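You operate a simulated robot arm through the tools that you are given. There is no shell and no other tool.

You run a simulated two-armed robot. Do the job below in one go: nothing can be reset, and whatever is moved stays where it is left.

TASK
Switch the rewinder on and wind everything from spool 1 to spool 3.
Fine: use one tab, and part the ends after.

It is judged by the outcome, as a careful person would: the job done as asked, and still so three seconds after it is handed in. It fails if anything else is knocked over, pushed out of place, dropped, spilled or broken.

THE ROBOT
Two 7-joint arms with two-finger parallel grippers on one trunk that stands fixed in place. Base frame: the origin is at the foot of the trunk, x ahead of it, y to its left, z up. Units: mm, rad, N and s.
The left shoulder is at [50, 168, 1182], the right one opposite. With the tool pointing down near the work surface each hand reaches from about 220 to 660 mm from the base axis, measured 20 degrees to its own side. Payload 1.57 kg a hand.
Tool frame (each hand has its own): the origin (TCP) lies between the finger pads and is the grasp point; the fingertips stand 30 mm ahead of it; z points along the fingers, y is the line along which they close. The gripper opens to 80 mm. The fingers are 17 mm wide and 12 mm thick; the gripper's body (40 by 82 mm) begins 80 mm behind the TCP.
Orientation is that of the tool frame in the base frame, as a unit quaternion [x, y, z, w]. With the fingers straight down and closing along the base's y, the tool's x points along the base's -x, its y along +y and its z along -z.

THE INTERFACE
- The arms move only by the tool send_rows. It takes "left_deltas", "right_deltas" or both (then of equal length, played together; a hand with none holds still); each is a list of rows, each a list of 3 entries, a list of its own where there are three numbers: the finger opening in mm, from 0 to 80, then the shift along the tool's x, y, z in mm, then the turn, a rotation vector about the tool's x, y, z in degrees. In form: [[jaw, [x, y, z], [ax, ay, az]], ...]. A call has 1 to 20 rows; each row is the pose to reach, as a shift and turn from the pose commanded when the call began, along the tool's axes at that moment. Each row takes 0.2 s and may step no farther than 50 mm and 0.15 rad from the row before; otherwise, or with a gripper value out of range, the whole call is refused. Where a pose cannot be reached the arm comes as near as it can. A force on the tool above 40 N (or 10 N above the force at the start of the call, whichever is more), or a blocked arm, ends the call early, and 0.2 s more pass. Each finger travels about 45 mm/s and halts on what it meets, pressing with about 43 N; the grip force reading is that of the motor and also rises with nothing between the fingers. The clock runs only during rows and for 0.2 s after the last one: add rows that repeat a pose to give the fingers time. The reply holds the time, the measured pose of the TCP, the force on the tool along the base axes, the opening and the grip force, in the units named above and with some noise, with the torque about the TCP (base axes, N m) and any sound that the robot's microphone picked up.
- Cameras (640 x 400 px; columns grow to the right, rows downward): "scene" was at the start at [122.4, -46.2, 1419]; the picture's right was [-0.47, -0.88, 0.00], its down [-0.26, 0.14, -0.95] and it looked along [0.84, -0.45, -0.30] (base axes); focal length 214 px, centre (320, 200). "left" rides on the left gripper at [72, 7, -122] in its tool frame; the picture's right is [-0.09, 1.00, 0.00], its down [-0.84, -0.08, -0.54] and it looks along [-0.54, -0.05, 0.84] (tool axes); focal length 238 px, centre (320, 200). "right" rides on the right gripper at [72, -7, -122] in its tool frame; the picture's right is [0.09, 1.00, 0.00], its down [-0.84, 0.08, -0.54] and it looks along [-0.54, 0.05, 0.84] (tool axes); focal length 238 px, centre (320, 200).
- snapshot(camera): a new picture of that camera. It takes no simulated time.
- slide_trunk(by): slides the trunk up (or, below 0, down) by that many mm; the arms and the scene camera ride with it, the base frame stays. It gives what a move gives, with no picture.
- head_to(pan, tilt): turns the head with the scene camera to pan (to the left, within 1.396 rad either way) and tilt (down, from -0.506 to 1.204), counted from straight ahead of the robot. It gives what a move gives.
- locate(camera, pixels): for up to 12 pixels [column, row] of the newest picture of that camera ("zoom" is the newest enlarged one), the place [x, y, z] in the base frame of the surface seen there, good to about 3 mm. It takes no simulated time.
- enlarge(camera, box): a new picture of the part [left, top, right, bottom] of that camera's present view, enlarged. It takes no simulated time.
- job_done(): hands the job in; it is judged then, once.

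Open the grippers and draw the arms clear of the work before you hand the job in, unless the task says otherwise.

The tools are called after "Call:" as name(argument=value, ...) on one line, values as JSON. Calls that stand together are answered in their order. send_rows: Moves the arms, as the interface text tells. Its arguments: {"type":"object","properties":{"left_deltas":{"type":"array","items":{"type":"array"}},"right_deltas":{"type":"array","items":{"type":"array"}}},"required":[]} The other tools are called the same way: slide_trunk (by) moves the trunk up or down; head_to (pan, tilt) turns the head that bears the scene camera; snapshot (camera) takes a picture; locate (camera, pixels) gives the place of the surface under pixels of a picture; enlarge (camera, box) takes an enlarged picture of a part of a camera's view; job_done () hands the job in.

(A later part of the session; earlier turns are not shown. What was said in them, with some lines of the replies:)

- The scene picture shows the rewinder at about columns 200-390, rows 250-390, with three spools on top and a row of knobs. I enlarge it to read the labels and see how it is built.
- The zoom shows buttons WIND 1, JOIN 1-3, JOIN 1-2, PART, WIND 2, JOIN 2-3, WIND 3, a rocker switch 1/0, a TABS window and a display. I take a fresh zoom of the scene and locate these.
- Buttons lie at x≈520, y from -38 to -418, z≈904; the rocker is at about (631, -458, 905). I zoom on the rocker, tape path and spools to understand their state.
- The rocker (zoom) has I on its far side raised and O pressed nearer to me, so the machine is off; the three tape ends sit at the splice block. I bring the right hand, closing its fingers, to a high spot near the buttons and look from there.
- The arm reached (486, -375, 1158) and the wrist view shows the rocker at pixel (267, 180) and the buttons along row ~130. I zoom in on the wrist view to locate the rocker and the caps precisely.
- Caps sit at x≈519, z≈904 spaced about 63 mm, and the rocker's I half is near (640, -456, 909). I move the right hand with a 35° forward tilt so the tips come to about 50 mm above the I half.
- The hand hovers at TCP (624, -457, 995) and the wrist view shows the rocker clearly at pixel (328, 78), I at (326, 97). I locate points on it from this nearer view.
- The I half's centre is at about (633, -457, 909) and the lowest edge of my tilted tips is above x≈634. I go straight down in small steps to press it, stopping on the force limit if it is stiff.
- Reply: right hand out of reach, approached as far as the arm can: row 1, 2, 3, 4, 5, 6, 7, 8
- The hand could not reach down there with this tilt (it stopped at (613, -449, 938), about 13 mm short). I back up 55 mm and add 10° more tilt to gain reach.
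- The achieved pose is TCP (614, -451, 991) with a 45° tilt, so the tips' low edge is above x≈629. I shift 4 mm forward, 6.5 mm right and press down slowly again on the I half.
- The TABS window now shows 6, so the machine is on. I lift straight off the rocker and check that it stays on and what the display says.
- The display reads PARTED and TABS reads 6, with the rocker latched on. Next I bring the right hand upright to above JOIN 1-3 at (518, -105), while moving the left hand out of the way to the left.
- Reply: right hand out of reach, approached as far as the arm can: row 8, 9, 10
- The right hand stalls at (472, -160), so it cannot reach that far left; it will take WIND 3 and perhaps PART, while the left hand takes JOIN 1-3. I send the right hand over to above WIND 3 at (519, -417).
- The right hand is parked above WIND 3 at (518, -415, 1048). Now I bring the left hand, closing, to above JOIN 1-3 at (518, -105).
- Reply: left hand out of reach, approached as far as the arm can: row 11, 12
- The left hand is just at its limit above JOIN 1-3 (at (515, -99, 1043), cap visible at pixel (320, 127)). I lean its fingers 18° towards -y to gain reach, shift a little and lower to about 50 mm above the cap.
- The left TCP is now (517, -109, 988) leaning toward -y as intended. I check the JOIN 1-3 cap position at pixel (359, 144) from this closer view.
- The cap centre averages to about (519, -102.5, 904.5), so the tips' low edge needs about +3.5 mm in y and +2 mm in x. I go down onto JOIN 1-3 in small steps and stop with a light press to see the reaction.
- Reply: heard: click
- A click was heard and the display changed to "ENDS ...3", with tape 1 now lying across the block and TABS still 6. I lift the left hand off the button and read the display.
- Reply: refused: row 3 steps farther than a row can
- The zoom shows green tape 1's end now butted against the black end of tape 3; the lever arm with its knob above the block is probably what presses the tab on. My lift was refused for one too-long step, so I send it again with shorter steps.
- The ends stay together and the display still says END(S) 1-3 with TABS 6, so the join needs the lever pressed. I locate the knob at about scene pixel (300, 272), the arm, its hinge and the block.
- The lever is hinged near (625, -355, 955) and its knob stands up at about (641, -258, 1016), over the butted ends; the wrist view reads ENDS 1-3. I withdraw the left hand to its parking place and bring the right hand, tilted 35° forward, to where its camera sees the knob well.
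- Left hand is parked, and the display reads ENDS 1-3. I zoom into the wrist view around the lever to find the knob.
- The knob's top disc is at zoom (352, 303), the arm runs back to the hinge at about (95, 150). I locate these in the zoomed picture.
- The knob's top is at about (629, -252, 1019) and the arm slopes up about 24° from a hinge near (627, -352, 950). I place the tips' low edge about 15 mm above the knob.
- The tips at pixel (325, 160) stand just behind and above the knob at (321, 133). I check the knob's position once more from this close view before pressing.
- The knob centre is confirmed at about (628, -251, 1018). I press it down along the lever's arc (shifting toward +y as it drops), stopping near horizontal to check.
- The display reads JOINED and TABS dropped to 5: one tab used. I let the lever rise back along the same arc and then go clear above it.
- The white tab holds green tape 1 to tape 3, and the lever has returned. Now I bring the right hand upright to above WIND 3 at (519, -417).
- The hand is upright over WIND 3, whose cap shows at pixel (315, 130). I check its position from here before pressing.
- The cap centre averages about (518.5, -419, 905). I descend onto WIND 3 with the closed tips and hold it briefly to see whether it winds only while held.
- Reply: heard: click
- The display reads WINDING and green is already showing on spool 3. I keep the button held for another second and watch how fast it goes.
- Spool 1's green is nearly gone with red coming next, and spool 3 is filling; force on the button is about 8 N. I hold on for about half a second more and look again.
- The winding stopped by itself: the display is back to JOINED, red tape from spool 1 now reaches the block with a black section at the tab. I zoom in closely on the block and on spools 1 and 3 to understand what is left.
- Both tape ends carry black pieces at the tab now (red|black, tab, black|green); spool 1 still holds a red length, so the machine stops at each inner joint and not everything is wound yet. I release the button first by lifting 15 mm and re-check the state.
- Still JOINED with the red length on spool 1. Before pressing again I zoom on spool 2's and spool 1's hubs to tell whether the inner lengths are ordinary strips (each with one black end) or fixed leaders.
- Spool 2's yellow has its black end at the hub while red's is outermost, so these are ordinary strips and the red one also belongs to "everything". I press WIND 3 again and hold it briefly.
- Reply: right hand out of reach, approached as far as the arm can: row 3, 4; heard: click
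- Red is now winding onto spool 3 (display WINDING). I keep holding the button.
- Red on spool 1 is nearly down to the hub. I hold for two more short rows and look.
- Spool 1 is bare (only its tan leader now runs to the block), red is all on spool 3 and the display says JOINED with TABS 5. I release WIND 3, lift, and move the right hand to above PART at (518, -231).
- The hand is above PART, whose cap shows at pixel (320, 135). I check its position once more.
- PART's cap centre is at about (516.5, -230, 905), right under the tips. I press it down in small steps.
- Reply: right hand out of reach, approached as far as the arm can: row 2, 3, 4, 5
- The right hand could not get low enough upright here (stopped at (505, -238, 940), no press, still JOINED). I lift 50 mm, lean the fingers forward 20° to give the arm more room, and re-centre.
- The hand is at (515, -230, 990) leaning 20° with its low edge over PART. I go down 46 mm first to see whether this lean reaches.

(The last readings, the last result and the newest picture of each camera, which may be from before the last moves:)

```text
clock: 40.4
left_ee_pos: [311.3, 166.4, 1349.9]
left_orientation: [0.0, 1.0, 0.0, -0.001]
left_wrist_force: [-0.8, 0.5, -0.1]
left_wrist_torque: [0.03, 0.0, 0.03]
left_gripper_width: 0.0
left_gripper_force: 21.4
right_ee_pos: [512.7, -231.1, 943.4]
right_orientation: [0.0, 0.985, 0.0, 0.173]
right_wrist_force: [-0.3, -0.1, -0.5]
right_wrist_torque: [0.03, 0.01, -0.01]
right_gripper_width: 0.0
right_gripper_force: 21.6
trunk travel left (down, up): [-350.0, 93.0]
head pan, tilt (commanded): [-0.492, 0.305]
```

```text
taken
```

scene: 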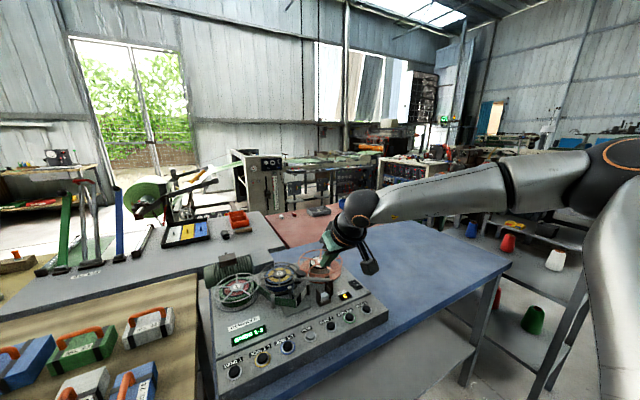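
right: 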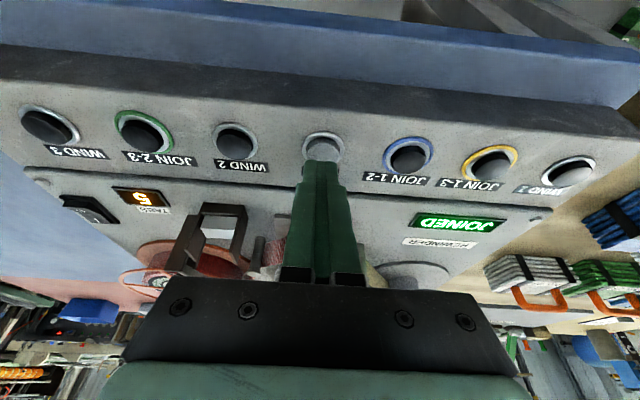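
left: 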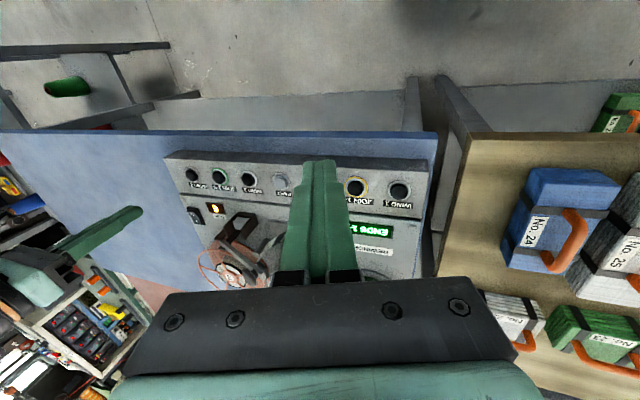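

It reaches: low edge now about 8 mm above the PART cap at pixel (323, 148). I press the last few millimetres.

Call:
send_rows(right_deltas=[[0, [2, 0, 6.5], [0, 0, 0]], [0, [3.3, 0, 10.3], [0, 0, 0]], [0, [4.4, 0, 12.7], [0, 0, 0]], [0, [5, 0, 14], [0, 0, 0]]])

Call:
snapshot(camera="right")

Call:
enlarge(camera="scene", box=[195, 245, 395, 385])

```text
clock: 41.4
left_ee_pos: [310.5, 165.9, 1350.9]
left_orientation: [0.001, 1.0, 0.0, 0.001]
left_wrist_force: [0.5, -0.4, 0.5]
left_wrist_torque: [-0.02, -0.04, -0.02]
left_gripper_width: 0.0
left_gripper_force: 21.9
right_ee_pos: [513.5, -231.6, 929.6]
right_orientation: [0.0, 0.984, 0.0, 0.176]
right_wrist_force: [-2.2, -1.0, 9.3]
right_wrist_torque: [-0.04, 0.02, -0.03]
right_gripper_width: 0.0
right_gripper_force: 21.4
trunk travel left (down, up): [-350.0, 93.0]
head pan, tilt (commanded): [-0.492, 0.305]
heard: click
```

```text
taken
```

right: 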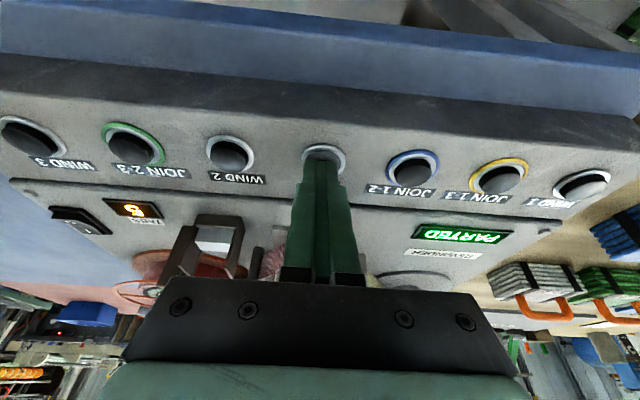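

```text
2.86 times, centred on (295, 315) of scene
```

zoom: 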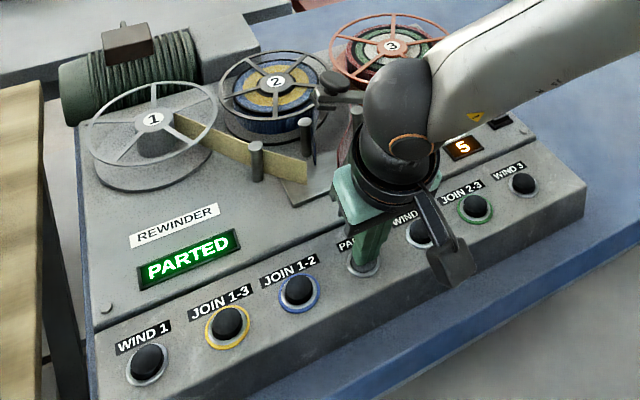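

The display reads PARTED and a click was heard, with TABS at 5. I lift the right hand straight up off PART, then draw it back and open both grippers.

Call:
send_rows(right_deltas=[[0, [-5.1, 0, -14.1], [0, 0, 0]], [0, [-17.1, 0, -47], [0, 0, 0]], [0, [-30.8, 0, -84.6], [0, 0, 0]], [0, [-35.1, 0, -125.6], [0, 0, 0]], [0, [-29.9, 0, -170.1], [0, 0, 0]], [0, [-9, 0, -214.9], [0, 4, 0]], [10, [13.6, 0, -255.1], [0, 10, 0]], [30, [36.3, 0, -295.3], [0, 16, 0]], [50, [65.3, 0, -332.5], [0, 20, 0]], [70, [96.1, 0, -364.9], [0, 20, 0]], [80, [128.5, 0, -392.7], [0, 20, 0]], [80, [128.5, 0, -392.7], [0, 20, 0]], [80, [128.5, 0, -392.7], [0, 20, 0]]], left_deltas=[[0, [0, 0, 0], [0, 0, 0]], [0, [0, 0, 0], [0, 0, 0]], [15, [0, 0, 0], [0, 0, 0]], [30, [0, 0, 0], [0, 0, 0]], [45, [0, 0, 0], [0, 0, 0]], [60, [0, 0, 0], [0, 0, 0]], [80, [0, 0, 0], [0, 0, 0]], [80, [0, 0, 0], [0, 0, 0]], [80, [0, 0, 0], [0, 0, 0]], [80, [0, 0, 0], [0, 0, 0]], [80, [0, 0, 0], [0, 0, 0]], [80, [0, 0, 0], [0, 0, 0]], [80, [0, 0, 0], [0, 0, 0]]])

Call:
snapshot(camera="scene")

Call:
enlarge(camera="scene", box=[195, 245, 395, 385])

Call:
enlarge(camera="scene", box=[205, 245, 345, 325])

```text
clock: 44.2
left_ee_pos: [310.6, 164.7, 1349.0]
left_orientation: [0.0, 1.0, 0.0, 0.0]
left_wrist_force: [-0.1, 0.3, 0.8]
left_wrist_torque: [-0.01, -0.01, 0.02]
left_gripper_width: 79.9
left_gripper_force: 0.1
right_ee_pos: [258.1, -233.4, 1252.1]
right_orientation: [0.0, 1.0, 0.0, 0.0]
right_wrist_force: [0.1, -0.1, -0.2]
right_wrist_torque: [-0.01, 0.01, 0.02]
right_gripper_width: 80.1
right_gripper_force: 0.0
trunk travel left (down, up): [-350.0, 93.0]
head pan, tilt (commanded): [-0.492, 0.305]
```

```text
taken
```

scene: 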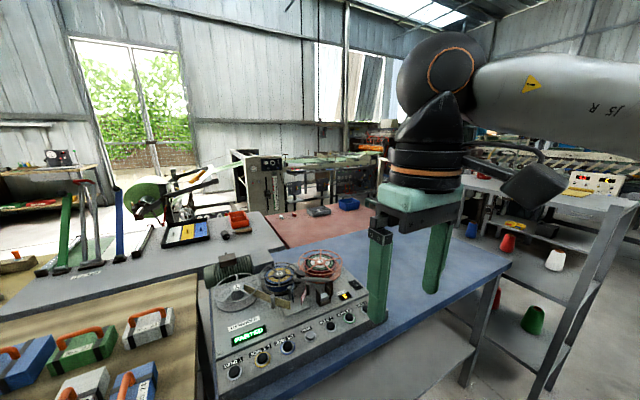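

```text
2.86 times, centred on (295, 315) of scene
```

zoom: 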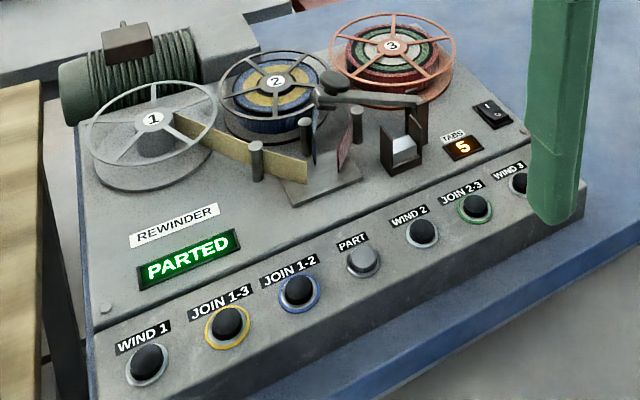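

```text
4.57 times, centred on (275, 285) of scene
```

zoom: 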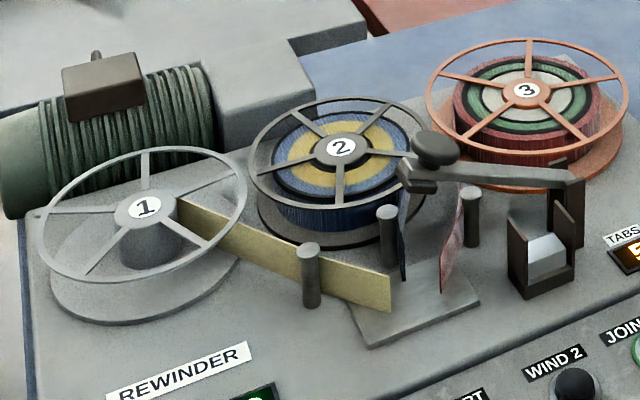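

The display reads PARTED with TABS at 5. Spool 1 is bare with only its leader, spool 3 carries white, green and red, the ends are apart at the block, and both hands are open and clear. I hand the job in.

Call:
job_done()

```text
The job is handed in.
```

The rewinder is on, and everything from spool 1 is now on spool 3. I used one tab (the TABS count went from 6 to 5), and the display read PARTED when I handed the job in.

- **Two winds:** Spool 1 held two strips, green and then red, and the machine stopped by itself between them. I pressed WIND 3 a second time to wind the red as well. Spool 1 now has only its bare leader.
- **Spool 3:** It now holds its original white strip, then green, then red outermost.
- **End state:** The splicing lever is back up and the switch is still on. Both hands are open and drawn back. I saw nothing else moved or knocked over.
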